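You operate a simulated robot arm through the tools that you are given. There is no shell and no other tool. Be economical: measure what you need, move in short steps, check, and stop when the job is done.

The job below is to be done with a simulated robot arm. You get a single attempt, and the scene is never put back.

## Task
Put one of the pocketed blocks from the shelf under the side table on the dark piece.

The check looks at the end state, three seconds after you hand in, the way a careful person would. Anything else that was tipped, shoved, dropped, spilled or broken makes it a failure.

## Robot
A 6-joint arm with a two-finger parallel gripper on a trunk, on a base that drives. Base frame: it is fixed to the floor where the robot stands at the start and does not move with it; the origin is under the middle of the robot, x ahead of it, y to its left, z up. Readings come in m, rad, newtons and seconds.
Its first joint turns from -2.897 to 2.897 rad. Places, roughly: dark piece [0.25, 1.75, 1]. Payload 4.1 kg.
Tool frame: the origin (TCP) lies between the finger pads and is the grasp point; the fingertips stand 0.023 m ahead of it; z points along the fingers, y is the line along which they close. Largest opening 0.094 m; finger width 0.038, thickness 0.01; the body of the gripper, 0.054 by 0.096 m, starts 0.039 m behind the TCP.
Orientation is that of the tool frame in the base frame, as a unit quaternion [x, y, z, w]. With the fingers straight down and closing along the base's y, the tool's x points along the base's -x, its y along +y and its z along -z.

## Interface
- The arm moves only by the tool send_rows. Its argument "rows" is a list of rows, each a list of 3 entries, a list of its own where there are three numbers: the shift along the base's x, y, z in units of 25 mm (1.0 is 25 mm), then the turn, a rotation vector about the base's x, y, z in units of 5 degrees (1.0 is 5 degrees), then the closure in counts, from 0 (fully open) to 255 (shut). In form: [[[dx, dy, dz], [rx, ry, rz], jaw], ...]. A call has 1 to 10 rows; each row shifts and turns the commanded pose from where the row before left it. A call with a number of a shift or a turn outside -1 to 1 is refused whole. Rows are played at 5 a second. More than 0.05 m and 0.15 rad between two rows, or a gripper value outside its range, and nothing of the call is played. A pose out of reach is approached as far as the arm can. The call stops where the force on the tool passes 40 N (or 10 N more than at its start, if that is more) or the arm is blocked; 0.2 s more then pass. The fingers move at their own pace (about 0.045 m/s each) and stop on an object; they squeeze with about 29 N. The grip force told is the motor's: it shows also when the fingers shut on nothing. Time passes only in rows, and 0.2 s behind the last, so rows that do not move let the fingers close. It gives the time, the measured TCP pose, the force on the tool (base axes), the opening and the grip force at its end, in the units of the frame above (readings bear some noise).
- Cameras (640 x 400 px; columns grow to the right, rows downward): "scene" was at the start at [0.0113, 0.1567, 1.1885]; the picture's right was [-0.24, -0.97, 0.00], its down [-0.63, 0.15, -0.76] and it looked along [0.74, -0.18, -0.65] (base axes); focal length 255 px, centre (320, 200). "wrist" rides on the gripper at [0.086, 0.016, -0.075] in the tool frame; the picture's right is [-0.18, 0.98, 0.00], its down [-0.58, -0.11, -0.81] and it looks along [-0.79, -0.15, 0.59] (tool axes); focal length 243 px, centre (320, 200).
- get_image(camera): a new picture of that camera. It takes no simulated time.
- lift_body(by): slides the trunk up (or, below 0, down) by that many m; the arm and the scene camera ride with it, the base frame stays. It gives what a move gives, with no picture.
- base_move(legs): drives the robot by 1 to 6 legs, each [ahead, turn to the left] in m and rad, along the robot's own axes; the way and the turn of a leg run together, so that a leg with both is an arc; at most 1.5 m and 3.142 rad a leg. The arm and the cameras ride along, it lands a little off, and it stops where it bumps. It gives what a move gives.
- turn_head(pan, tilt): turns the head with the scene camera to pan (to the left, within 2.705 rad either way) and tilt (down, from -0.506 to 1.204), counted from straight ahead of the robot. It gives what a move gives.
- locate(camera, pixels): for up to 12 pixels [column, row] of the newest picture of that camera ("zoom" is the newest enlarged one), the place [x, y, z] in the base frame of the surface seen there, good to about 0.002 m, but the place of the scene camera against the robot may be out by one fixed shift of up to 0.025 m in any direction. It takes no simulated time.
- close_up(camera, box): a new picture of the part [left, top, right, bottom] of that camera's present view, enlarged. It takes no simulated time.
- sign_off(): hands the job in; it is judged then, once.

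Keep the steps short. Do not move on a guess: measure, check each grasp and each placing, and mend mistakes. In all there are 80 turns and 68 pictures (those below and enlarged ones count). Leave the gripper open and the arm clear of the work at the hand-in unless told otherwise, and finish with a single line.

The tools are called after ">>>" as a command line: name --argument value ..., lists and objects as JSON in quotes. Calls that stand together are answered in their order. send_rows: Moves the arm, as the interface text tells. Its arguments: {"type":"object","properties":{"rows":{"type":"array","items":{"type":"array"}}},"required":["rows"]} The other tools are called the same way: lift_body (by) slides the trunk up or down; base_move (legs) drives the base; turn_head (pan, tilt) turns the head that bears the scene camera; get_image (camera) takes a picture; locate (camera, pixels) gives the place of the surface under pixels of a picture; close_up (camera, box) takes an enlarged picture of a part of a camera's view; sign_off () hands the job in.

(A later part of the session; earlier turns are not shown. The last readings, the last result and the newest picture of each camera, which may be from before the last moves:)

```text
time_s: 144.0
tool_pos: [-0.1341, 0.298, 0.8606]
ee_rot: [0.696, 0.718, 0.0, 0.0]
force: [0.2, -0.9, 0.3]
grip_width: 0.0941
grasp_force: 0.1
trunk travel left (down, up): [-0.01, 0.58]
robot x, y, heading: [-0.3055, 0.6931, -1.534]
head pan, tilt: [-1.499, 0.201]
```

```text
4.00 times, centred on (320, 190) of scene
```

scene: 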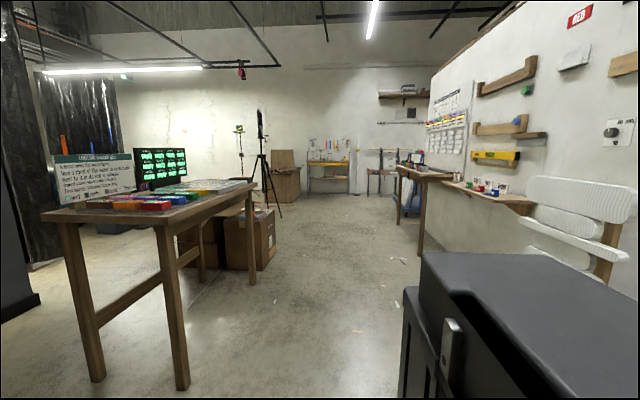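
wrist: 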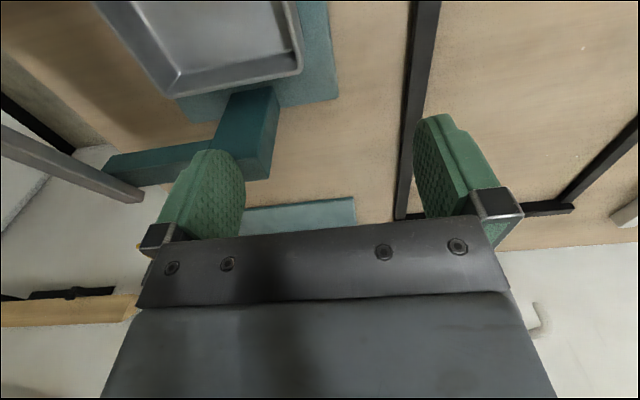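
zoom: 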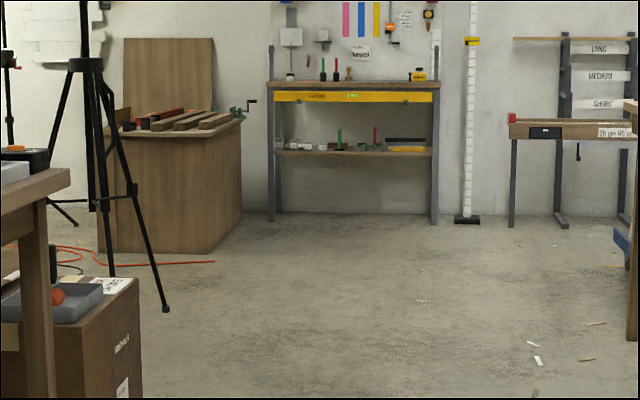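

Nothing on the partition's near side. Now the main bench's underside, right beside me on the left.

>>> turn_head --pan 1.4 --tilt 0.8

>>> get_image --camera "scene"

>>> locate --camera "scene" --pixels '[[320, 250], [200, 250], [450, 250], [400, 200], [300, 180]]'

```text
time_s: 146.5
tool_pos: [-0.1354, 0.2993, 0.8616]
ee_rot: [0.697, 0.717, 0.0, 0.0]
force: [0.7, 0.1, -0.6]
grip_width: 0.094
grasp_force: 0.1
trunk travel left (down, up): [-0.01, 0.58]
robot x, y, heading: [-0.3064, 0.6944, -1.544]
head pan, tilt: [1.4, 0.799]
```

```text
25 pictures are left
```

scene: 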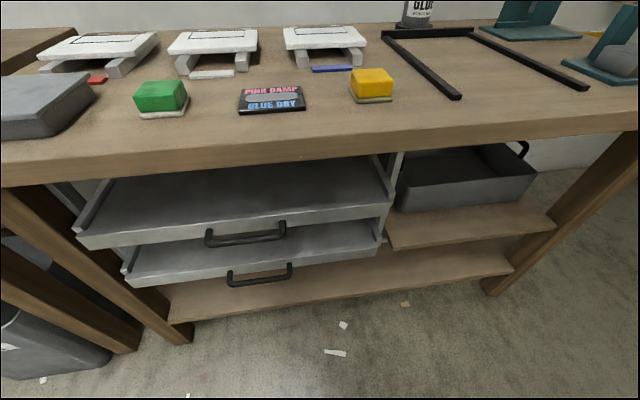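

```text
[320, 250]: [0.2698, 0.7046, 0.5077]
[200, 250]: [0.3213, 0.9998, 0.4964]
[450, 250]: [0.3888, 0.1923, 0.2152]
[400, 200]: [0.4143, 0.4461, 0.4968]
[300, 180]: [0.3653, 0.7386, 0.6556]
```

Only trays and a bin under the main bench. The corner right of the main bench hasn't been seen well; I'll look that way.

>>> turn_head --pan 0.75 --tilt 0.55

>>> get_image --camera "scene"

>>> turn_head --pan -0.55 --tilt 0.4

>>> get_image --camera "scene"

```text
time_s: 147.5
tool_pos: [-0.1352, 0.2993, 0.8602]
ee_rot: [0.697, 0.717, 0.0, 0.0]
force: [0.4, -0.1, 0.0]
grip_width: 0.094
grasp_force: 0.0
trunk travel left (down, up): [-0.01, 0.58]
robot x, y, heading: [-0.3021, 0.6944, -1.542]
head pan, tilt: [0.75, 0.55]
```

```text
24 pictures are left
```

scene: 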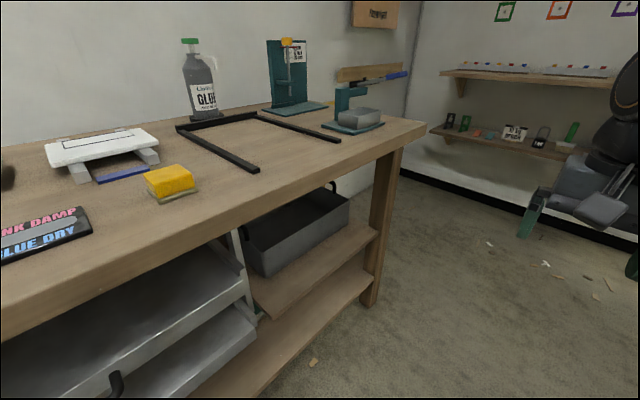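

```text
time_s: 149.0
tool_pos: [-0.1348, 0.2986, 0.8599]
ee_rot: [0.696, 0.718, 0.0, -0.001]
force: [1.0, 0.2, 0.3]
grip_width: 0.094
grasp_force: 0.0
trunk travel left (down, up): [-0.01, 0.58]
robot x, y, heading: [-0.308, 0.6948, -1.537]
head pan, tilt: [-0.55, 0.4]
```

```text
23 pictures are left
```

scene: 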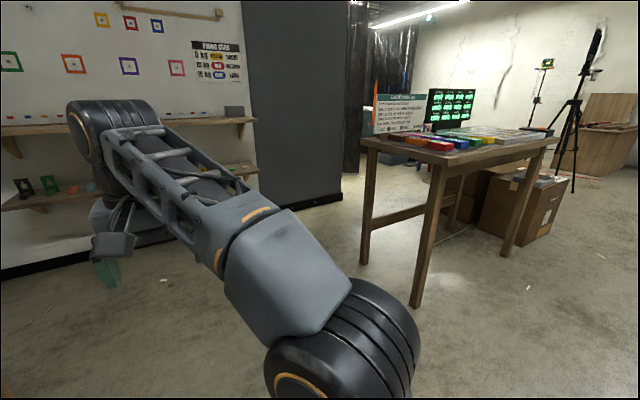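

Rereading the task: "pocketed blocks" are likely the coloured pieces sitting in the pockets of the white rack on the small side table's shelf at z≈0.22. I'll drive back there and face the table.

>>> base_move --legs '[[0, -1.6], [0, -1.575], [1.3, 0], [1.2, 0]]'

```text
time_s: 168.9
tool_pos: [-0.5082, 3.5924, 0.8609]
ee_rot: [0.713, -0.701, 0.0, 0.0]
force: [0.6, 0.1, -0.7]
grip_width: 0.094
grasp_force: 0.1
trunk travel left (down, up): [-0.01, 0.58]
robot x, y, heading: [-0.3434, 3.2025, 1.585]
head pan, tilt: [-0.55, 0.4]
```

At (-0.34, 3.20). Next: down the aisle to x≈-3.35, then turn to face the small table.

>>> base_move --legs '[[0, 1.557], [1.5, 0], [1.5, 0], [0, 1.571]]'

>>> turn_head --pan 0.25 --tilt 0.95

>>> get_image --camera "scene"

>>> get_image --camera "wrist"

```text
time_s: 191.0
tool_pos: [-3.1784, 2.8043, 0.8598]
ee_rot: [0.699, 0.715, -0.001, 0.0]
force: [0.7, 0.0, -0.4]
grip_width: 0.0939
grasp_force: 0.1
trunk travel left (down, up): [-0.01, 0.58]
robot x, y, heading: [-3.3492, 3.1984, -1.545]
head pan, tilt: [-0.55, 0.4]
```

```text
time_s: 192.1
tool_pos: [-3.1793, 2.8037, 0.8602]
ee_rot: [0.699, 0.715, 0.001, 0.001]
force: [-0.2, 0.5, 0.1]
grip_width: 0.0943
grasp_force: 0.0
trunk travel left (down, up): [-0.01, 0.58]
robot x, y, heading: [-3.348, 3.2013, -1.546]
head pan, tilt: [0.25, 0.949]
```

```text
22 pictures are left
```

scene: 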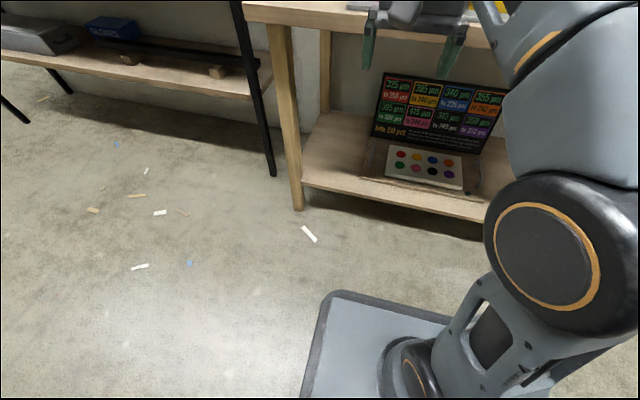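

```text
21 pictures are left
```

wrist: 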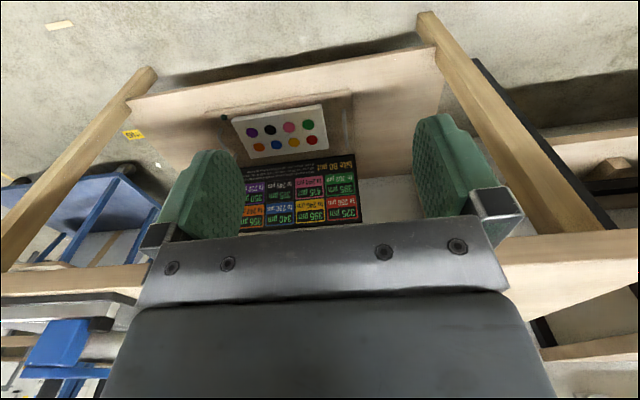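

The rack with eight coloured tops is seen at (425,168). I'll enlarge it and measure the discs and rack.

>>> close_up --camera "scene" --box '[365, 130, 493, 210]'

>>> close_up --camera "wrist" --box '[200, 80, 360, 180]'

```text
5.00 times, centred on (429, 170) of scene
```

zoom: 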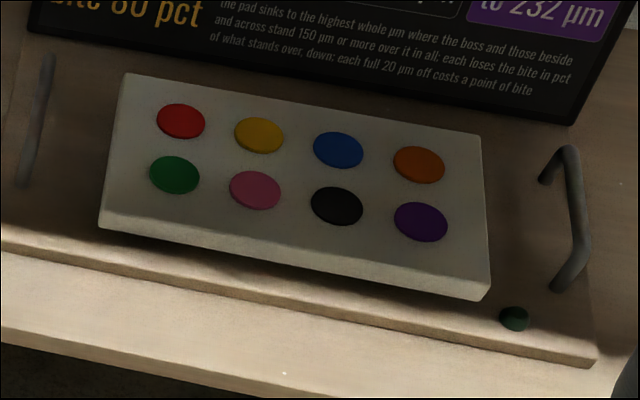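

```text
4.00 times, centred on (280, 130) of wrist
```

zoom: 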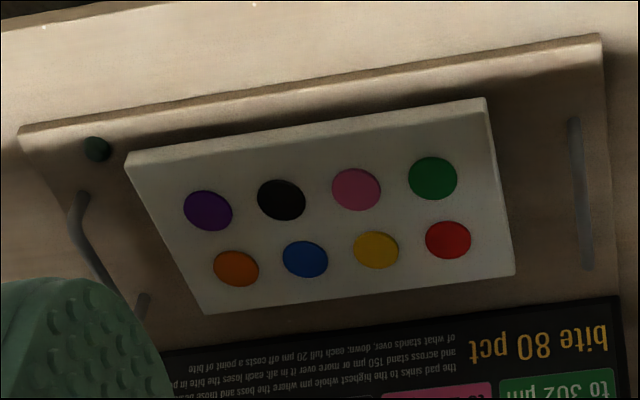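

These look like printed dots on a fixed plate rather than blocks. I'll measure heights here and of the neighbouring table's shelf to check which shelf is at 0.22.

>>> locate --camera "scene" --pixels '[[200, 85], [130, 60], [217, 72], [60, 60], [40, 35], [110, 25], [425, 168], [330, 160], [350, 320], [330, 300], [280, 10]]'

>>> locate --camera "wrist" --pixels '[[252, 132], [306, 124], [270, 130], [390, 130]]'

>>> turn_head --pan 1.1 --tilt 0.6

>>> get_image --camera "scene"

```text
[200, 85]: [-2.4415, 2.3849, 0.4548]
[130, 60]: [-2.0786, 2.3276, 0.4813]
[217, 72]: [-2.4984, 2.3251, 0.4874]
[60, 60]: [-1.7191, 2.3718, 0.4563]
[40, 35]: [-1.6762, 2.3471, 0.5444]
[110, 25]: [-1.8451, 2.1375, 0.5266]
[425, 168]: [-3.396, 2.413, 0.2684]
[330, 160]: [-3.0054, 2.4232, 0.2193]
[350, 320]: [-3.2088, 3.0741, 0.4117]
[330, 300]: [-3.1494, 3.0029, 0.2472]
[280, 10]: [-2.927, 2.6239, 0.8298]
```

```text
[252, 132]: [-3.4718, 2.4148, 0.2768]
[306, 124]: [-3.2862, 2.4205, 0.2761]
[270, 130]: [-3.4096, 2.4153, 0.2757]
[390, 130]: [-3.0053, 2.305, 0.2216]
```

```text
time_s: 193.3
tool_pos: [-3.1785, 2.8034, 0.8597]
ee_rot: [0.699, 0.715, 0.0, 0.0]
force: [0.2, -0.2, 0.3]
grip_width: 0.0939
grasp_force: 0.1
trunk travel left (down, up): [-0.01, 0.58]
robot x, y, heading: [-3.3433, 3.2001, -1.552]
head pan, tilt: [1.1, 0.6]
```

```text
18 pictures are left
```

scene: 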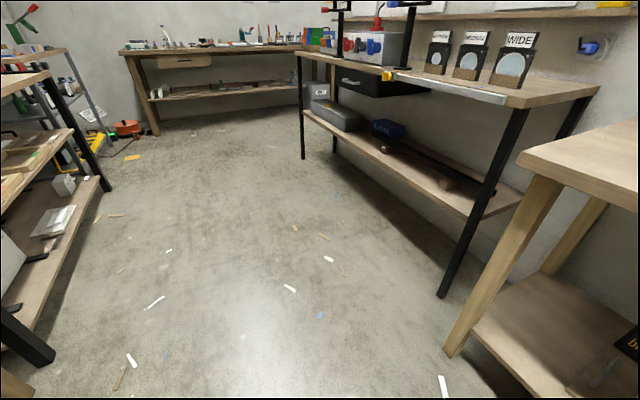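

>>> locate --camera "scene" --pixels '[[70, 205], [25, 290], [63, 184], [54, 220], [230, 92], [156, 93], [30, 155], [50, 140], [90, 140], [10, 310]]'

>>> turn_head --pan 2.65 --tilt 0.6

>>> get_image --camera "scene"

```text
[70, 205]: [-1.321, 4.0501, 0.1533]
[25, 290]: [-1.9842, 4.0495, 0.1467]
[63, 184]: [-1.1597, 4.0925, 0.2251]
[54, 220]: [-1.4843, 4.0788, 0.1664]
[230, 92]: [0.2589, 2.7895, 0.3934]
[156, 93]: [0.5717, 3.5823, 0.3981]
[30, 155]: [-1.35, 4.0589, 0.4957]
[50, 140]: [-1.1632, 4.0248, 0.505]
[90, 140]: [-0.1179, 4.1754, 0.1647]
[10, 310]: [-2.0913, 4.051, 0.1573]
```

```text
time_s: 194.9
tool_pos: [-3.1788, 2.8041, 0.8602]
ee_rot: [0.699, 0.715, 0.0, 0.0]
force: [-0.2, -0.2, -0.6]
grip_width: 0.0944
grasp_force: 0.0
trunk travel left (down, up): [-0.01, 0.58]
robot x, y, heading: [-3.3439, 3.1949, -1.544]
head pan, tilt: [2.649, 0.6]
```

```text
17 pictures are left
```

scene: 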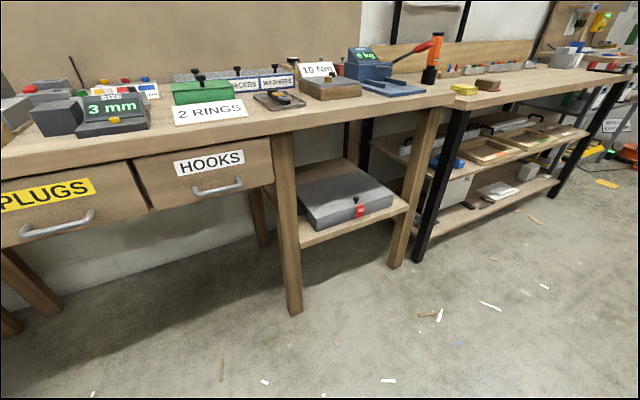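

>>> locate --camera "scene" --pixels '[[310, 235], [385, 215], [340, 190], [360, 211], [390, 195], [480, 140], [445, 215]]'

>>> close_up --camera "scene" --box '[270, 150, 430, 250]'

```text
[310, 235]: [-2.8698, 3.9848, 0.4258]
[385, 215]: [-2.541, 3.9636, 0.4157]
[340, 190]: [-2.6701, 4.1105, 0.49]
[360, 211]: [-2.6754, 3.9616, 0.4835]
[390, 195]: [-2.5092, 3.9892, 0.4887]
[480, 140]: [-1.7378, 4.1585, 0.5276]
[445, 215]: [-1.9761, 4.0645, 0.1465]
```

```text
4.00 times, centred on (350, 200) of scene
```

zoom: 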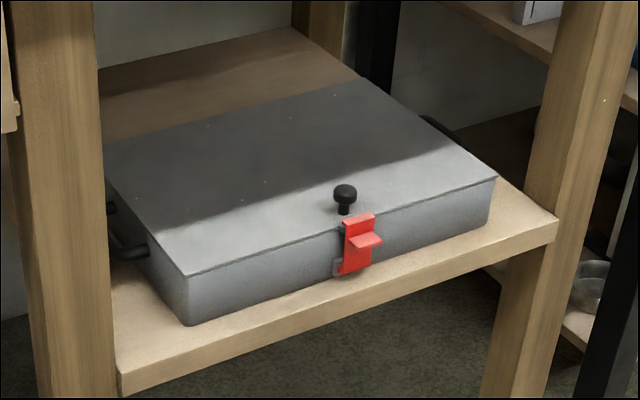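

The only reachable shelf at z≈0.22 is this one, and the only candidates on it are the coloured pieces set into the pockets of the white holder (top z≈0.276, pitch ≈62 mm, ≈40 mm diameter). I need a close view to see whether they stand out. First I'll lower the arm in front of the table, away from the table edge (y≈2.62).

>>> send_rows --rows '[[[-0.5, 0.3, -1], [0, 0, 0], 0], [[-0.5, 0.3, -1], [0, 0, 0], 0], [[-0.5, 0, -1], [0, 0, 0], 0], [[-0.5, 0, -1], [0, 0, 0], 0], [[-0.5, 0, -1], [0, 0, 0], 0], [[-0.5, 0, -1], [0, 0, 0], 0], [[-0.5, 0, -1], [0, 0, 0], 0], [[-0.5, 0, -1], [0, 0, 0], 0], [[-0.3, 0, -1], [0, 0, 0], 0], [[0, 0, -1], [0, 0, 0], 0]]'

>>> send_rows --rows '[[[0, 0, -1], [0, 0, 0], 0], [[0, 0, -1], [0, 0, 0], 0], [[0, 0, -1], [0, 0, 0], 0], [[0, 0, -1], [0, 0, 0], 0], [[0, 0, -1], [0, 0, 0], 0], [[0, 0, -1], [0, 0, 0], 0]]'

>>> get_image --camera "wrist"

```text
time_s: 197.1
tool_pos: [-3.2844, 2.8177, 0.6105]
ee_rot: [0.699, 0.715, 0.0, 0.0]
force: [0.0, 0.1, -0.1]
grip_width: 0.0938
grasp_force: 0.1
trunk travel left (down, up): [-0.01, 0.58]
robot x, y, heading: [-3.3429, 3.1971, -1.548]
head pan, tilt: [2.649, 0.6]
```

```text
time_s: 198.5
tool_pos: [-3.2869, 2.8199, 0.4618]
ee_rot: [0.699, 0.715, 0.0, 0.0]
force: [-0.3, -0.2, -0.3]
grip_width: 0.0942
grasp_force: 0.1
trunk travel left (down, up): [-0.01, 0.58]
robot x, y, heading: [-3.3483, 3.1984, -1.551]
head pan, tilt: [2.649, 0.6]
```

```text
15 pictures are left
```

wrist: 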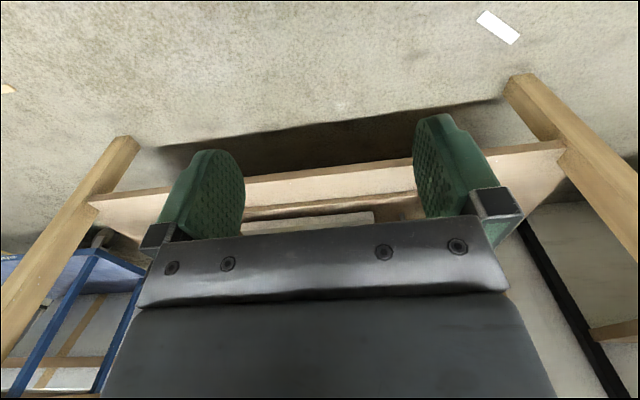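

The rack is hidden behind the gripper from here. Before bringing the arm under the table, I'll check the forearm's height against the table edge.

>>> turn_head --pan 0.3 --tilt 0.6

>>> get_image --camera "scene"

>>> locate --camera "scene" --pixels '[[400, 250], [450, 250], [400, 200], [450, 200], [500, 250], [350, 250], [400, 300], [450, 150], [350, 300], [500, 200]]'

```text
time_s: 200.7
tool_pos: [-3.2865, 2.8195, 0.4608]
ee_rot: [0.699, 0.715, 0.001, 0.001]
force: [-0.1, 0.3, -0.2]
grip_width: 0.0939
grasp_force: 0.0
trunk travel left (down, up): [-0.01, 0.58]
robot x, y, heading: [-3.348, 3.1995, -1.547]
head pan, tilt: [0.3, 0.6]
```

```text
14 pictures are left
```

scene: 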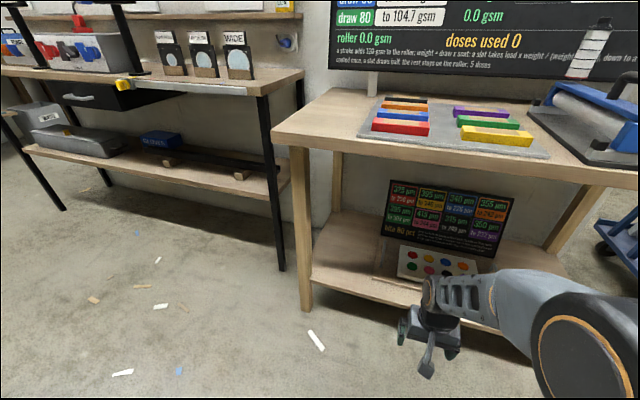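

```text
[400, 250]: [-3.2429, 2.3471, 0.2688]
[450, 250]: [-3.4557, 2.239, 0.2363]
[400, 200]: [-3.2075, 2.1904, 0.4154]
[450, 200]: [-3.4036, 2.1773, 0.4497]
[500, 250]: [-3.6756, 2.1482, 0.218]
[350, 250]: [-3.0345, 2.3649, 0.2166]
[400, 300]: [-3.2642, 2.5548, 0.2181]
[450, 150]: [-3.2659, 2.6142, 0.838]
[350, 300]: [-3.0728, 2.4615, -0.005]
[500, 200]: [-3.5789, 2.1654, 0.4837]
```

The forearm is low and nearly level, well below the tabletop. I'll drive 0.25 m forward.

>>> base_move --legs '[[0.25, 0]]'

>>> get_image --camera "wrist"

```text
time_s: 202.5
tool_pos: [-3.2771, 2.5703, 0.4605]
ee_rot: [0.696, 0.718, 0.0, 0.001]
force: [0.6, 0.1, -0.3]
grip_width: 0.0941
grasp_force: 0.1
trunk travel left (down, up): [-0.01, 0.58]
robot x, y, heading: [-3.3386, 2.9455, -1.54]
head pan, tilt: [0.3, 0.6]
```

```text
13 pictures are left
```

wrist: 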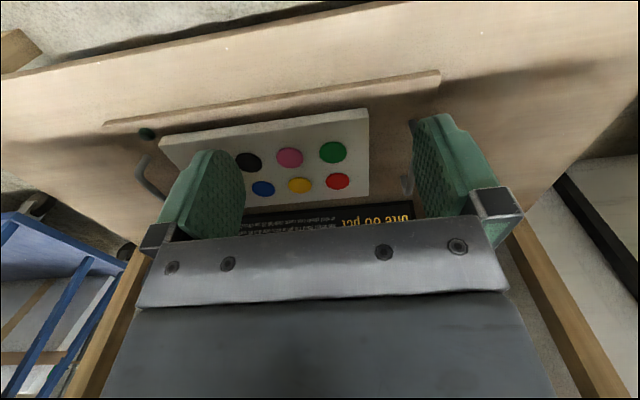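

>>> close_up --camera "wrist" --box '[230, 100, 390, 200]'

>>> locate --camera "zoom" --pixels '[[410, 210], [410, 160], [460, 200], [235, 230], [325, 210], [430, 325], [280, 340], [130, 355], [520, 100], [410, 250], [500, 40], [530, 300]]'

```text
4.00 times, centred on (310, 150) of wrist
```

zoom: 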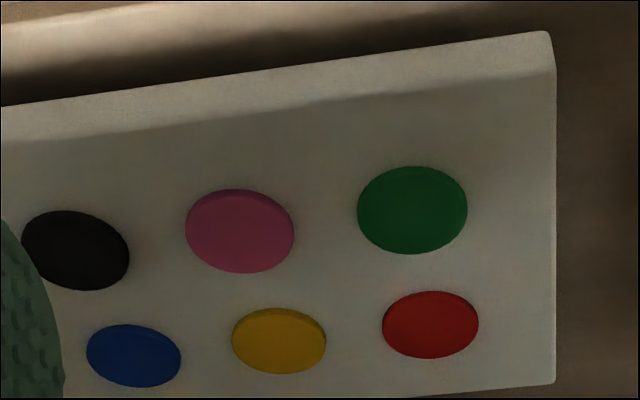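

```text
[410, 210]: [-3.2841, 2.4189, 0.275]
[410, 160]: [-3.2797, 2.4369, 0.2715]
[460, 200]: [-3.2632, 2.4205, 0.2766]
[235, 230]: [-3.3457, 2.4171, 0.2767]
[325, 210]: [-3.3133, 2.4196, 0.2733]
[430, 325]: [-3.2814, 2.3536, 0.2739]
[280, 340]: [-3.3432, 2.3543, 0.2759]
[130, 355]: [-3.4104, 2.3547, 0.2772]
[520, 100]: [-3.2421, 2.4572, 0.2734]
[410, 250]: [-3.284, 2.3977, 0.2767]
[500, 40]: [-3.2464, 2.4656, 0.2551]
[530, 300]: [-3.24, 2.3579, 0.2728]
```

The coloured discs stand out only ≈3 mm and the sign calls them bosses, so they're fixed parts and not blocks. In an earlier picture from (-0.34,1.94) there was something blue at (258,222) that works out to about (0.48, 1.05, 0.22), on the first bench's low shelf behind the trays. I'll back out and go look there.

>>> base_move --legs '[[-0.27, 0], [0, 1.54], [1.5, 0], [1.45, 0], [0, -1.571], [1.35, 0]]'

>>> turn_head --pan 0.75 --tilt 0.55

>>> get_image --camera "scene"

```text
time_s: 232.1
tool_pos: [-0.4638, 1.4166, 0.4608]
ee_rot: [0.729, 0.685, 0.001, 0.0]
force: [0.1, 0.4, 0.4]
grip_width: 0.0938
grasp_force: 0.1
trunk travel left (down, up): [-0.01, 0.58]
robot x, y, heading: [-0.4907, 1.8042, -1.632]
head pan, tilt: [0.3, 0.6]
```

```text
time_s: 233.0
tool_pos: [-0.4639, 1.4152, 0.4612]
ee_rot: [0.728, 0.686, -0.001, 0.0]
force: [0.0, 0.7, 0.1]
grip_width: 0.0938
grasp_force: 0.1
trunk travel left (down, up): [-0.01, 0.58]
robot x, y, heading: [-0.4919, 1.8017, -1.631]
head pan, tilt: [0.75, 0.55]
```

```text
11 pictures are left
```

scene: 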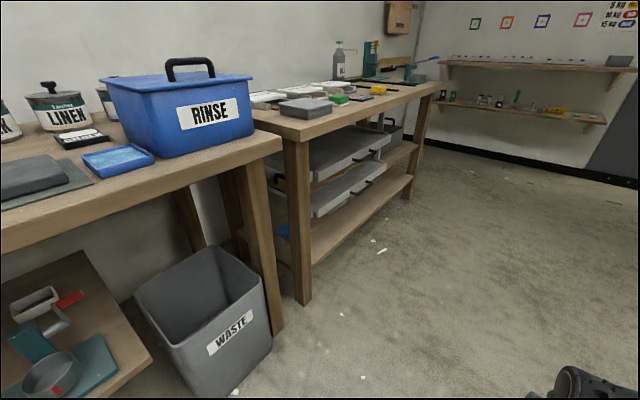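

>>> close_up --camera "scene" --box '[235, 170, 395, 270]'

>>> locate --camera "scene" --pixels '[[283, 231], [280, 248], [322, 235], [318, 225]]'

```text
4.00 times, centred on (315, 220) of scene
```

zoom: 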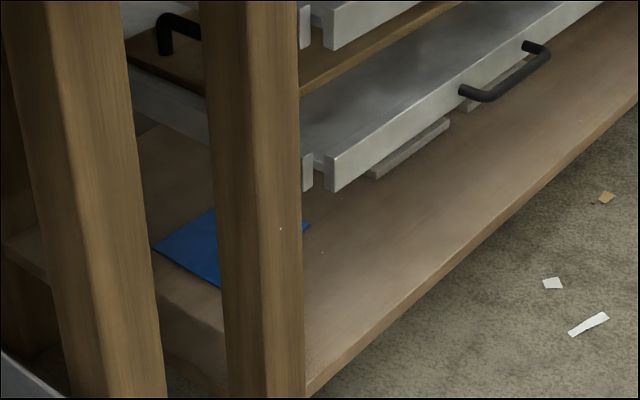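

```text
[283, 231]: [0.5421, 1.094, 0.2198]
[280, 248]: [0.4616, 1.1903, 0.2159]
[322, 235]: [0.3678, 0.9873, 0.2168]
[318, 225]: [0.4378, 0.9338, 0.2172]
```

It's just a thin blue sheet. One shelf remains: the far west bench ("OFFCUTS"), whose shelf works out to z≈0.25 from the earlier picture, with a grey and a blue block, each with something dark on top. I'll drive there in two stages.

>>> base_move --legs '[[0, 3.14], [1.4, 0.06], [0, 1.571], [1.0, 0]]'

```text
time_s: 256.2
tool_pos: [-1.8368, 3.1498, 0.4607]
ee_rot: [1.0, 0.011, 0.0, 0.0]
force: [0.0, -0.6, -0.2]
grip_width: 0.0941
grasp_force: 0.0
trunk travel left (down, up): [-0.01, 0.58]
robot x, y, heading: [-1.4569, 3.207, -3.12]
head pan, tilt: [0.75, 0.55]
```

>>> base_move --legs '[[0, -0.025], [1.4, 0], [1.4, 0], [0.6, 0]]'

>>> turn_head --pan 0.15 --tilt 0.5

>>> get_image --camera "scene"

```text
time_s: 272.9
tool_pos: [-5.2017, 3.2336, 0.4623]
ee_rot: [1.0, -0.019, 0.0, 0.0]
force: [-0.2, 0.1, -0.3]
grip_width: 0.0942
grasp_force: 0.0
trunk travel left (down, up): [-0.01, 0.58]
robot x, y, heading: [-4.8223, 3.2706, 3.103]
head pan, tilt: [0.75, 0.55]
```

```text
time_s: 273.9
tool_pos: [-5.2012, 3.2332, 0.4619]
ee_rot: [1.0, -0.021, -0.001, 0.0]
force: [-0.2, -0.1, 0.2]
grip_width: 0.0939
grasp_force: 0.1
trunk travel left (down, up): [-0.01, 0.58]
robot x, y, heading: [-4.8214, 3.271, 3.101]
head pan, tilt: [0.15, 0.499]
```

```text
9 pictures are left
```

scene: 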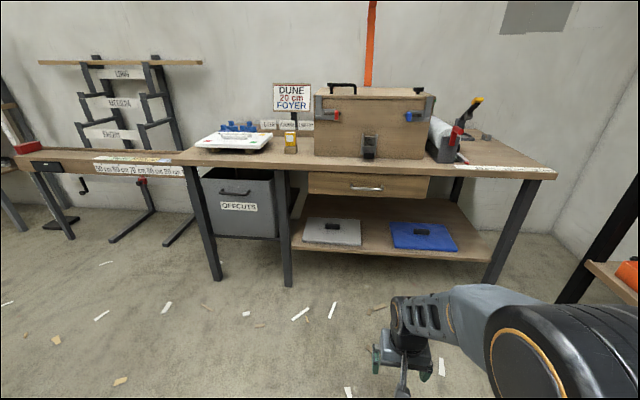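

>>> locate --camera "scene" --pixels '[[332, 232], [422, 238], [372, 245], [332, 224], [240, 127], [600, 270], [420, 226]]'

```text
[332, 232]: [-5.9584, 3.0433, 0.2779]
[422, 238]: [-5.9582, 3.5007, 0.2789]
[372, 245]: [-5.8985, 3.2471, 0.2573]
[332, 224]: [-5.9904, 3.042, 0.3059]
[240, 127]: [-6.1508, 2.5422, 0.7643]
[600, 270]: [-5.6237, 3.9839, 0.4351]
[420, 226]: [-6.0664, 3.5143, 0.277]
```

Those are felt-covered plates on a 0.257 shelf, not blocks. The last unseen shelf is the yellow-striped table on the west wall near (-6.1, 0.1); I'll take one enlarged look from here.

>>> turn_head --pan 1.23 --tilt 0.25

>>> close_up --camera "scene" --box '[200, 100, 440, 250]'

```text
time_s: 275.2
tool_pos: [-5.2017, 3.2327, 0.4602]
ee_rot: [1.0, -0.02, 0.0, 0.0]
force: [-0.1, 0.5, -0.9]
grip_width: 0.0942
grasp_force: 0.1
trunk travel left (down, up): [-0.01, 0.58]
robot x, y, heading: [-4.8196, 3.2684, 3.103]
head pan, tilt: [1.23, 0.25]
```

```text
2.67 times, centred on (320, 175) of scene
```

zoom: 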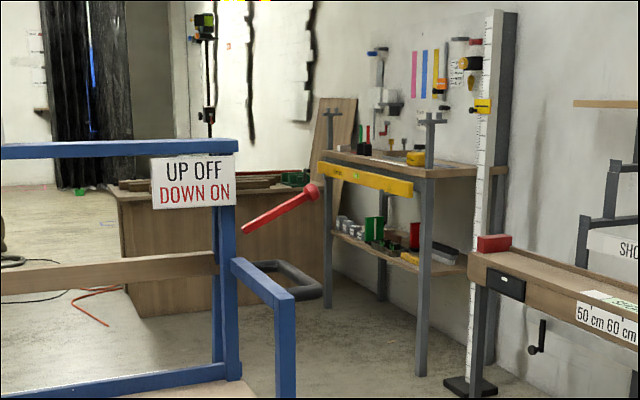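

Small grey blocks are on that shelf at about (350,228) of the enlargement. I'll measure them.

>>> locate --camera "zoom" --pixels '[[345, 226], [357, 232], [375, 230], [400, 258], [370, 248], [425, 265], [440, 250], [345, 240], [360, 157]]'

>>> close_up --camera "scene" --box '[316, 170, 380, 210]'

```text
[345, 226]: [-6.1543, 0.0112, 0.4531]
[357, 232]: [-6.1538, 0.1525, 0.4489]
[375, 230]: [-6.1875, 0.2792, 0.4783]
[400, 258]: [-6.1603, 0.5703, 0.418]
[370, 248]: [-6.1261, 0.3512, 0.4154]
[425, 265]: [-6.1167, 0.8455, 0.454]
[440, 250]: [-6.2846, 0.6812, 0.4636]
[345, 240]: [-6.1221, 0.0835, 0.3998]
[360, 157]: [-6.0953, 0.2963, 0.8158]
```

```text
10.00 times, centred on (348, 190) of scene
```

zoom: 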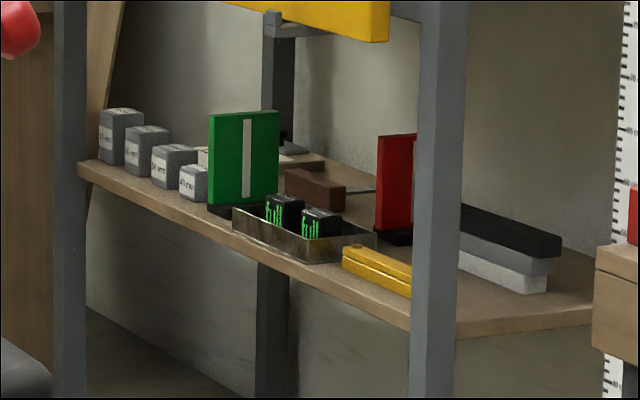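

Those are weights and packs, not pocketed blocks. By elimination it's the small side table: shelf z=0.22, with eight coloured pieces sitting in the pockets of the white holder. I'll return there and test one gently with force readings.

>>> base_move --legs '[[-1.5, 0], [0, 1.609], [0.25, 0]]'

```text
time_s: 287.9
tool_pos: [-3.2749, 2.5956, 0.4609]
ee_rot: [0.706, 0.709, 0.0, 0.0]
force: [-0.5, 0.4, -0.1]
grip_width: 0.094
grasp_force: 0.1
trunk travel left (down, up): [-0.01, 0.58]
robot x, y, heading: [-3.328, 2.9745, -1.565]
head pan, tilt: [1.23, 0.25]
```

I'll move the tool over the green piece at (-3.284, 2.419), fingertips about 30 mm above it, part closed, then take a wrist picture.

>>> send_rows --rows '[[[-0.045, -0.882, -0.655], [0, 0, 0], 106], [[-0.045, -0.882, -0.655], [0, 0, 0], 106], [[-0.045, -0.882, -0.655], [0, 0, 0], 106], [[-0.045, -0.882, -0.655], [0, 0, 0], 106], [[-0.045, -0.882, -0.655], [0, 0, 0], 106], [[-0.045, -0.882, -0.655], [0, 0, 0], 106], [[-0.045, -0.882, -0.655], [0, 0, 0], 106], [[-0.045, -0.882, -0.655], [0, 0, 0], 106], [[0, 0, 0], [0, 0, 0], 106]]'

>>> get_image --camera "wrist"

```text
time_s: 289.9
tool_pos: [-3.2855, 2.4174, 0.3298]
ee_rot: [0.705, 0.709, -0.001, -0.001]
force: [-0.2, 0.0, -0.1]
grip_width: 0.0551
grasp_force: 0.0
trunk travel left (down, up): [-0.01, 0.58]
robot x, y, heading: [-3.3323, 2.976, -1.56]
head pan, tilt: [1.23, 0.25]
```

```text
6 pictures are left
```

wrist: 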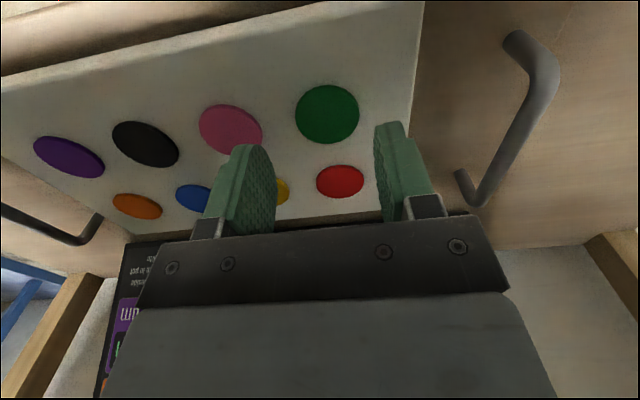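

>>> locate --camera "wrist" --pixels '[[327, 114], [300, 114], [354, 114], [327, 90], [327, 138], [365, 114], [375, 100], [285, 114], [230, 128], [340, 182], [327, 150], [390, 60]]'

```text
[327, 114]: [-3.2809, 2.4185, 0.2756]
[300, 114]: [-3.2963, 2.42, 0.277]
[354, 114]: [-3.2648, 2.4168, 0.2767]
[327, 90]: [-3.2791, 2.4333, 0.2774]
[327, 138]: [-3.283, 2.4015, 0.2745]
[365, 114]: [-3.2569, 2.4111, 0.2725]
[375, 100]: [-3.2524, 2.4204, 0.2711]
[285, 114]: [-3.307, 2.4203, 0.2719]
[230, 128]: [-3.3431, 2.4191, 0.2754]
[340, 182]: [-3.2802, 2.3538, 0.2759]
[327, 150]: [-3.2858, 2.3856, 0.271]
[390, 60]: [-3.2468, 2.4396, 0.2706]
```

The discs stand ≈5 mm proud (top 0.2765, plate 0.2715), diameter ≈40 mm, so they can be gripped. I'll centre on (-3.281, 2.418), descend with tips to ≈0.273, and close.

>>> send_rows --rows '[[[0.18, 0.03, -0.3], [0, 0, 0], 106], [[0, 0, -0.3], [0, 0, 0], 106], [[0, 0, -0.3], [0, 0, 0], 106], [[0, 0, -0.25], [0, 0, 0], 106], [[0, 0, -0.1], [0, 0, 0], 106], [[0, 0, -0.06], [0, 0, 0], 106], [[0, 0, 0], [0, 0, 0], 106]]'

```text
time_s: 291.5
tool_pos: [-3.2791, 2.4195, 0.2983]
ee_rot: [0.706, 0.708, 0.001, 0.0]
force: [-0.2, 0.5, 0.6]
grip_width: 0.0551
grasp_force: 0.1
trunk travel left (down, up): [-0.01, 0.58]
robot x, y, heading: [-3.3286, 2.977, -1.564]
head pan, tilt: [1.23, 0.25]
```

Tips are at about 0.275 with no contact. I'll go down 2 mm more and close.

>>> send_rows --rows '[[[0, 0, -0.06], [0, 0, 0], 106], [[0, 0, -0.03], [0, 0, 0], 106], [[0, 0, 0], [0, 0, 0], 150], [[0, 0, 0], [0, 0, 0], 180], [[0, 0, 0], [0, 0, 0], 255], [[0, 0, 0], [0, 0, 0], 255], [[0, 0, 0], [0, 0, 0], 255]]'

```text
time_s: 293.1
tool_pos: [-3.28, 2.4185, 0.2946]
ee_rot: [0.705, 0.709, 0.0, 0.0]
force: [-22.2, -0.3, -0.4]
grip_width: 0.0397
grasp_force: 29.2
trunk travel left (down, up): [-0.01, 0.58]
robot x, y, heading: [-3.3302, 2.9745, -1.565]
head pan, tilt: [1.23, 0.25]
```

It grips at 39.7 mm, with a 22 N side force since I'm a little off centre. I'll ease 1 mm toward -x and then lift 2 mm, watching the force.

>>> send_rows --rows '[[[-0.05, 0, 0], [0, 0, 0], 255], [[0, 0, 0], [0, 0, 0], 255]]'

>>> send_rows --rows '[[[0, 0, 0.06], [0, 0, 0], 255], [[0, 0, 0], [0, 0, 0], 255]]'

```text
time_s: 293.7
tool_pos: [-3.279, 2.4191, 0.2949]
ee_rot: [0.705, 0.709, 0.0, 0.001]
force: [3.9, -3.9, -0.3]
grip_width: 0.0399
grasp_force: 28.4
trunk travel left (down, up): [-0.01, 0.58]
robot x, y, heading: [-3.33, 2.9761, -1.557]
head pan, tilt: [1.23, 0.25]
```

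```text
time_s: 294.3
tool_pos: [-3.2804, 2.4187, 0.2948]
ee_rot: [0.706, 0.708, 0.001, 0.0]
force: [19.2, -2.5, -0.5]
grip_width: 0.0399
grasp_force: 29.3
trunk travel left (down, up): [-0.01, 0.58]
robot x, y, heading: [-3.3281, 2.9784, -1.56]
head pan, tilt: [1.23, 0.25]
```

>>> send_rows --rows '[[[0.03, 0, 0.06], [0, 0, 0], 255], [[0, 0, 0.06], [0, 0, 0], 255], [[0, 0, 0], [0, 0, 0], 255]]'

```text
time_s: 295.1
tool_pos: [-3.281, 2.4201, 0.296]
ee_rot: [0.706, 0.709, 0.002, -0.003]
force: [1.5, 2.2, -0.2]
grip_width: 0.0397
grasp_force: 28.5
trunk travel left (down, up): [-0.01, 0.58]
robot x, y, heading: [-3.3281, 2.9769, -1.57]
head pan, tilt: [1.23, 0.25]
```

>>> send_rows --rows '[[[0, 0, 0.06], [0, 0, 0], 255], [[0, 0, 0.06], [0, 0, 0], 255], [[0, 0, 0], [0, 0, 0], 255]]'

```text
time_s: 295.9
tool_pos: [-3.2796, 2.4186, 0.3029]
ee_rot: [0.705, 0.709, -0.002, 0.001]
force: [0.2, 0.2, -0.5]
grip_width: 0.0
grasp_force: 29.4
trunk travel left (down, up): [-0.01, 0.58]
robot x, y, heading: [-3.3305, 2.9783, -1.569]
head pan, tilt: [1.23, 0.25]
```

The fingers slipped off and shut. I'll look at the state of the piece.

>>> send_rows --rows '[[[0, 0, 0.8], [0, 0, 0], 255], [[0, 0, 0.5], [0, 0, 0], 106], [[0, 0, 0], [0, 0, 0], 106], [[0, 0, 0], [0, 0, 0], 106]]'

>>> close_up --camera "wrist" --box '[190, 50, 430, 200]'

>>> locate --camera "zoom" --pixels '[[365, 170], [330, 170], [400, 170], [365, 130], [365, 210], [450, 120], [400, 340], [110, 200], [400, 270]]'

```text
time_s: 296.9
tool_pos: [-3.2805, 2.4188, 0.3352]
ee_rot: [0.706, 0.709, 0.0, 0.0]
force: [-0.4, 0.3, -0.6]
grip_width: 0.0549
grasp_force: 0.1
trunk travel left (down, up): [-0.01, 0.58]
robot x, y, heading: [-3.3295, 2.9757, -1.566]
head pan, tilt: [1.23, 0.25]
```

```text
2.67 times, centred on (310, 125) of wrist
```

zoom: 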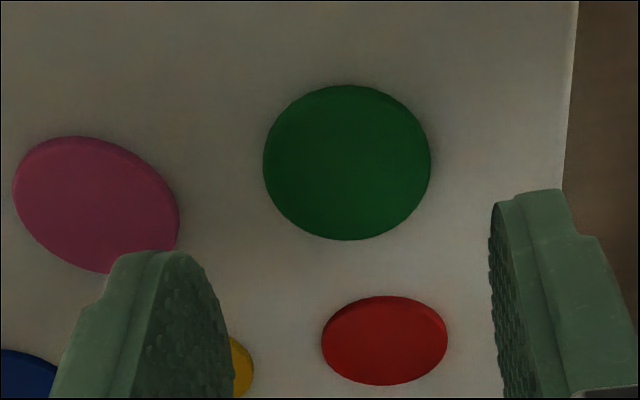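

```text
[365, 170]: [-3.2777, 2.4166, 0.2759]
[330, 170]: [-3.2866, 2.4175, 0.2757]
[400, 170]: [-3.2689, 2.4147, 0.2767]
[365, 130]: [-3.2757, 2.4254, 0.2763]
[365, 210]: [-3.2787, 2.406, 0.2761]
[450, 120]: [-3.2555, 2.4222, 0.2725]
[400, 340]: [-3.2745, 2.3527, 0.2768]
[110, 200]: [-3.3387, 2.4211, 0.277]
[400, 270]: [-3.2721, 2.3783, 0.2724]
```

The green piece is unchanged and firmly fixed, so these are not the blocks, and nothing was disturbed. Looking again at the enlarged view of the first bench, there were two separate grey bars under the lower tray, over the z≈0.22 shelf. Those may be the blocks. I'll retract the arm the way it came.

>>> send_rows --rows '[[[0, 0.2, 0.6], [0, 0, 0], 0], [[0, 0.9, 0.6], [0, 0, 0], 0], [[0, 0.9, 0.6], [0, 0, 0], 0], [[0, 0.9, 0.6], [0, 0, 0], 0], [[0, 0.9, 0.6], [0, 0, 0], 0], [[0, 0.9, 0.6], [0, 0, 0], 0], [[0, 0.9, 0.6], [0, 0, 0], 0], [[0, 0.9, 0.6], [0, 0, 0], 0]]'

>>> base_move --legs '[[-0.25, 0], [0, 1.565], [1.5, 0], [1.45, 0]]'

```text
time_s: 298.7
tool_pos: [-3.2791, 2.5827, 0.4542]
ee_rot: [0.706, 0.709, 0.0, 0.001]
force: [-0.5, -1.1, -0.5]
grip_width: 0.094
grasp_force: 0.1
trunk travel left (down, up): [-0.01, 0.58]
robot x, y, heading: [-3.3272, 2.9753, -1.567]
head pan, tilt: [1.23, 0.25]
```

```text
time_s: 318.2
tool_pos: [-0.0083, 3.3544, 0.4553]
ee_rot: [-0.011, 1.0, 0.0, 0.0]
force: [0.0, -0.1, -0.1]
grip_width: 0.0939
grasp_force: 0.1
trunk travel left (down, up): [-0.01, 0.58]
robot x, y, heading: [-0.4011, 3.2996, 0.02]
head pan, tilt: [1.23, 0.25]
```

Now to the front of the first bench, at y≈0.85, facing it.

>>> base_move --legs '[[0, -1.591], [1.3, 0], [1.15, 0], [0, 1.571]]'

```text
time_s: 338.0
tool_pos: [0.035, 0.8724, 0.4547]
ee_rot: [-0.011, 1.0, 0.0, 0.0]
force: [0.1, 1.0, 0.9]
grip_width: 0.0941
grasp_force: 0.0
trunk travel left (down, up): [-0.01, 0.58]
robot x, y, heading: [-0.3556, 0.8173, 0.021]
head pan, tilt: [1.23, 0.25]
```

I'll tilt the tool up by 35° and lower it, so the wrist camera looks level under the trays.

>>> send_rows --rows '[[[0, 0, -0.49], [0, -1, 0], 0], [[0, 0, -0.49], [0, -1, 0], 0], [[0, 0, -0.49], [0, -1, 0], 0], [[0, 0, -0.49], [0, -1, 0], 0], [[0, 0, -0.49], [0, -1, 0], 0], [[0, 0, -0.49], [0, -1, 0], 0], [[0, 0, -0.49], [0, -1, 0], 0], [[0, 0, 0], [0, 0, 0], 0]]'

>>> get_image --camera "wrist"

```text
time_s: 339.8
tool_pos: [0.0318, 0.8594, 0.3926]
ee_rot: [-0.003, 0.976, -0.039, 0.213]
force: [0.3, 0.1, 0.2]
grip_width: 0.0939
grasp_force: 0.1
out of reach, approached as far as the arm can: row 4, 5, 6, 7
trunk travel left (down, up): [-0.01, 0.58]
robot x, y, heading: [-0.3611, 0.8148, 0.021]
head pan, tilt: [1.23, 0.25]
```

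```text
4 pictures are left
```

wrist: 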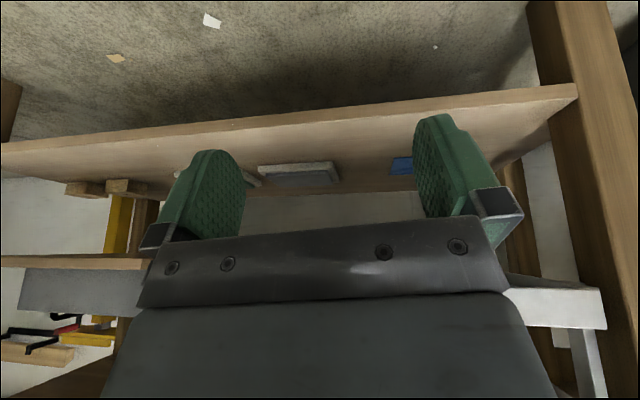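

There are blocks on the low shelf: a grey one at (298,173), another behind the finger at (250,178), and two wooden ones at (85,188) and (125,187). I'll measure them and enlarge.

>>> close_up --camera "wrist" --box '[240, 140, 352, 210]'

>>> locate --camera "wrist" --pixels '[[262, 172], [298, 165], [336, 163], [336, 178], [298, 177], [265, 182], [250, 178], [85, 188], [125, 187], [400, 165], [290, 150], [400, 210]]'

```text
5.71 times, centred on (296, 175) of wrist
```

zoom: 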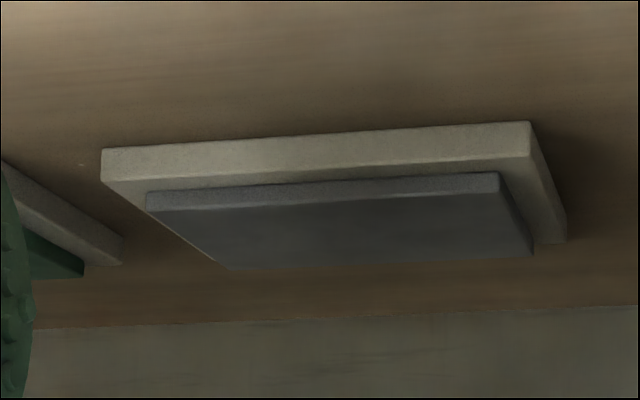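

```text
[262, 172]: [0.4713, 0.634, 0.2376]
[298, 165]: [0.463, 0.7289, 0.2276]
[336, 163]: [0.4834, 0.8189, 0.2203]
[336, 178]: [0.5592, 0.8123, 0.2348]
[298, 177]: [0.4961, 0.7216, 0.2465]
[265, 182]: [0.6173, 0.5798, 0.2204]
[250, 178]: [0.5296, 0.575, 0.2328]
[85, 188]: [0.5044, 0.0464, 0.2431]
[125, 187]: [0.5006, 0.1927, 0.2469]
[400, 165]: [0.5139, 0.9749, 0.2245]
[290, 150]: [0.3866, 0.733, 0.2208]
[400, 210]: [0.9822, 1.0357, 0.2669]
```

This is the right shelf (z=0.2205). The two wooden pieces at y≈0.05 and 0.19 may have pockets. I can probe shapes with locate on this picture without spending pictures.

>>> locate --camera "wrist" --pixels '[[68, 183], [68, 190], [75, 193], [85, 193], [95, 193], [100, 188], [85, 183], [95, 183], [103, 190], [108, 182], [108, 190], [115, 192]]'

>>> locate --camera "wrist" --pixels '[[125, 181], [125, 192], [135, 183], [135, 191], [145, 184], [145, 190], [130, 196], [80, 197], [95, 198], [125, 198], [150, 187], [110, 196]]'

>>> close_up --camera "wrist" --box '[52, 160, 164, 230]'

```text
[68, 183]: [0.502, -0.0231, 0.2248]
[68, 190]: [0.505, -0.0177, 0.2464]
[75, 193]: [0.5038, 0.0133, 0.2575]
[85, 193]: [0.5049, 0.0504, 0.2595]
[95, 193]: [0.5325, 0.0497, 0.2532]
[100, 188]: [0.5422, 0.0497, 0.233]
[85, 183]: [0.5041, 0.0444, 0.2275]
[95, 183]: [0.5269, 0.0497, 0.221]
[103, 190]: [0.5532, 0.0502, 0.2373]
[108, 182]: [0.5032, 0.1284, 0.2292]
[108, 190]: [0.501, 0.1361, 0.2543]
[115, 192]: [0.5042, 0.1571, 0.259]
```

```text
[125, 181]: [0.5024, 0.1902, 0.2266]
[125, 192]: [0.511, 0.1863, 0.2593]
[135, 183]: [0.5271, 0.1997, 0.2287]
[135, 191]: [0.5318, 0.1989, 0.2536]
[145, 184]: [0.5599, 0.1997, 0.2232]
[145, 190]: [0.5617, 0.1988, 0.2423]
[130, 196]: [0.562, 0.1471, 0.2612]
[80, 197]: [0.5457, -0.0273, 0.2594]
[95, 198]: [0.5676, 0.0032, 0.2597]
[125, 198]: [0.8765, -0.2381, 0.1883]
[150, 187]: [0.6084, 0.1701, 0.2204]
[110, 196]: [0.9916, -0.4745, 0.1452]
```

```text
5.71 times, centred on (108, 195) of wrist
```

zoom: 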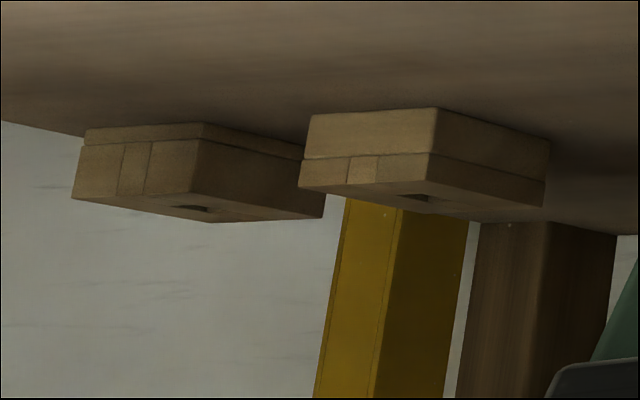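

Found: two wooden blocks with a square pocket in the top. They are at x from 0.50, y 0.128–0.200 and -0.026–0.050, z 0.22–0.26. Next I'll measure the clearance above (board and bin) and the shelf edge.

>>> locate --camera "wrist" --pixels '[[75, 262], [20, 262], [130, 262], [75, 256], [75, 290], [140, 268], [60, 136], [150, 128], [30, 240], [8, 110], [145, 262], [75, 268]]'

>>> locate --camera "zoom" --pixels '[[430, 185], [520, 205], [300, 190], [540, 180], [545, 150], [195, 195], [310, 215], [330, 175], [415, 197], [360, 190], [470, 200], [270, 205]]'

```text
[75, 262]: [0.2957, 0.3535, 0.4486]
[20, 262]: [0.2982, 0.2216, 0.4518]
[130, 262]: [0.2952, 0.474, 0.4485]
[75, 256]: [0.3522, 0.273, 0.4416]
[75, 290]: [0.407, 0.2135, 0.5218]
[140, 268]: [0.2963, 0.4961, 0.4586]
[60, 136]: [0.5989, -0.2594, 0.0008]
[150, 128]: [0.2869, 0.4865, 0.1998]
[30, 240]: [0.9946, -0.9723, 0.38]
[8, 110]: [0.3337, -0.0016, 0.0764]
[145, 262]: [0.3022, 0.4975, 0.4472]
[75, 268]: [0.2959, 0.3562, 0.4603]
```

```text
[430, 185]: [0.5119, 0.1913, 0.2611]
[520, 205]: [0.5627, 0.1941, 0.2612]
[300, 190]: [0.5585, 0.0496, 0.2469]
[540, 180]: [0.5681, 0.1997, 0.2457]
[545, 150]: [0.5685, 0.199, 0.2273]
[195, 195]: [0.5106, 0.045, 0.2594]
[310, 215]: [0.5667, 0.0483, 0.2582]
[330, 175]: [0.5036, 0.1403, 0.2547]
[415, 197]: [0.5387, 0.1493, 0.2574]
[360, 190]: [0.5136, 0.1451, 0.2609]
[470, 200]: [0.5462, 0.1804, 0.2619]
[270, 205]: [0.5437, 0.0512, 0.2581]
```

Measured: block 1 spans x 0.503–0.569, y 0.128–0.200, z 0.2205–0.261. A board above has its underside at z≈0.442 and front at x≈0.296, and the shelf front is at x≈0.287. So I need a shallow, forward-pointing grasp with the wrist camera on the upper side. First I'll undo the tilt, then back off and line up with y≈0.16.

>>> send_rows --rows '[[[0, 0, 0.49], [0, 1, 0], 0], [[0, 0, 0.49], [0, 1, 0], 0], [[0, 0, 0.49], [0, 1, 0], 0], [[0, 0, 0.49], [0, 1, 0], 0], [[0, 0, 0.49], [0, 1, 0], 0], [[0, 0, 0.49], [0, 1, 0], 0], [[0, 0, 0.49], [0, 1, 0], 0], [[0, 0, 0.5], [0, 0, 0], 0], [[0, 0, 0], [0, 0, 0], 0]]'

>>> base_move --legs '[[-0.25, 0], [0, -1.591], [0.65, 0], [0, 1.571]]'

```text
time_s: 341.8
tool_pos: [0.0332, 0.8525, 0.4755]
ee_rot: [-0.012, 0.998, -0.043, -0.035]
force: [1.5, -0.1, 0.5]
grip_width: 0.0942
grasp_force: 0.0
out of reach, approached as far as the arm can: row 1, 2, 3
trunk travel left (down, up): [-0.01, 0.58]
robot x, y, heading: [-0.3582, 0.8188, 0.023]
head pan, tilt: [1.23, 0.25]
```

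```text
time_s: 354.6
tool_pos: [-0.2117, 0.2106, 0.4758]
ee_rot: [-0.024, 0.998, -0.044, -0.036]
force: [0.3, 0.3, -0.4]
grip_width: 0.094
grasp_force: 0.1
trunk travel left (down, up): [-0.01, 0.58]
robot x, y, heading: [-0.605, 0.1659, 0.041]
head pan, tilt: [1.23, 0.25]
```

I'm at (-0.605, 0.166), heading 0.04. I'll level the small residual tilt, extend the arm and start yawing the tool by 180° so the camera ends up on the far/upper side.

>>> send_rows --rows '[[[0, 0, 0], [0.5, -0.41, -0.27], 0], [[0, 0, 0], [0.5, -0.41, -0.27], 0], [[0.9, -0.15, 0], [0, 0, 1], 0], [[0.9, -0.15, 0], [0, 0, 1], 0], [[0.9, -0.15, 0], [0, 0, 1], 0], [[0.9, -0.15, 0], [0, 0, 1], 0], [[0.9, -0.15, 0], [0, 0, 1], 0], [[0.9, -0.15, 0], [0, 0, 1], 0], [[0.9, -0.15, 0], [0, 0, 1], 0], [[0.9, -0.15, 0], [0, 0, 1], 0]]'

>>> send_rows --rows '[[[0, 0, 0], [0, 0, 1], 0], [[0, 0, 0], [0, 0, 1], 0], [[0, 0, 0], [0, 0, 1], 0], [[0, 0, 0], [0, 0, 1], 0], [[0, 0, 0], [0, 0, 1], 0], [[0, 0, 0], [0, 0, 1], 0], [[0, 0, 0], [0, 0, 1], 0], [[0, 0, 0], [0, 0, 1], 0], [[0, 0, 0], [0, 0, 1], 0], [[0, 0, 0], [0, 0, 1], 0]]'

>>> send_rows --rows '[[[0, 0, 0], [0, 0, 1], 0], [[0, 0, 0], [0, 0, 1], 0], [[0, 0, 0], [0, 0, 1], 0], [[0, 0, 0], [0, 0, 1], 0], [[0, 0, 0], [0, 0, 1], 0], [[0, 0, 0], [0, 0, 1], 0], [[0, 0, 0], [0, 0, 1], 0], [[0, 0, 0], [0, 0, 1], 0], [[0, 0, 0], [0, 0, 1], 0], [[0, 0, 0], [0, 0, 1], 0]]'

```text
time_s: 356.8
tool_pos: [-0.0315, 0.1812, 0.4754]
ee_rot: [-0.343, 0.939, 0.001, 0.001]
force: [-0.4, 0.0, 0.1]
grip_width: 0.0938
grasp_force: 0.0
trunk travel left (down, up): [-0.01, 0.58]
robot x, y, heading: [-0.6, 0.1647, 0.039]
head pan, tilt: [1.23, 0.25]
```

```text
time_s: 358.9
tool_pos: [-0.0315, 0.1787, 0.4736]
ee_rot: [0.708, -0.707, -0.001, 0.0]
force: [0.1, -0.1, 0.3]
grip_width: 0.0938
grasp_force: 0.1
trunk travel left (down, up): [-0.01, 0.58]
robot x, y, heading: [-0.6007, 0.1671, 0.041]
head pan, tilt: [1.23, 0.25]
```

```text
time_s: 361.1
tool_pos: [-0.0307, 0.1775, 0.476]
ee_rot: [0.94, -0.342, -0.002, 0.0]
force: [-0.4, -0.9, 0.3]
grip_width: 0.094
grasp_force: 0.1
trunk travel left (down, up): [-0.01, 0.58]
robot x, y, heading: [-0.6043, 0.1645, 0.046]
head pan, tilt: [1.23, 0.25]
```

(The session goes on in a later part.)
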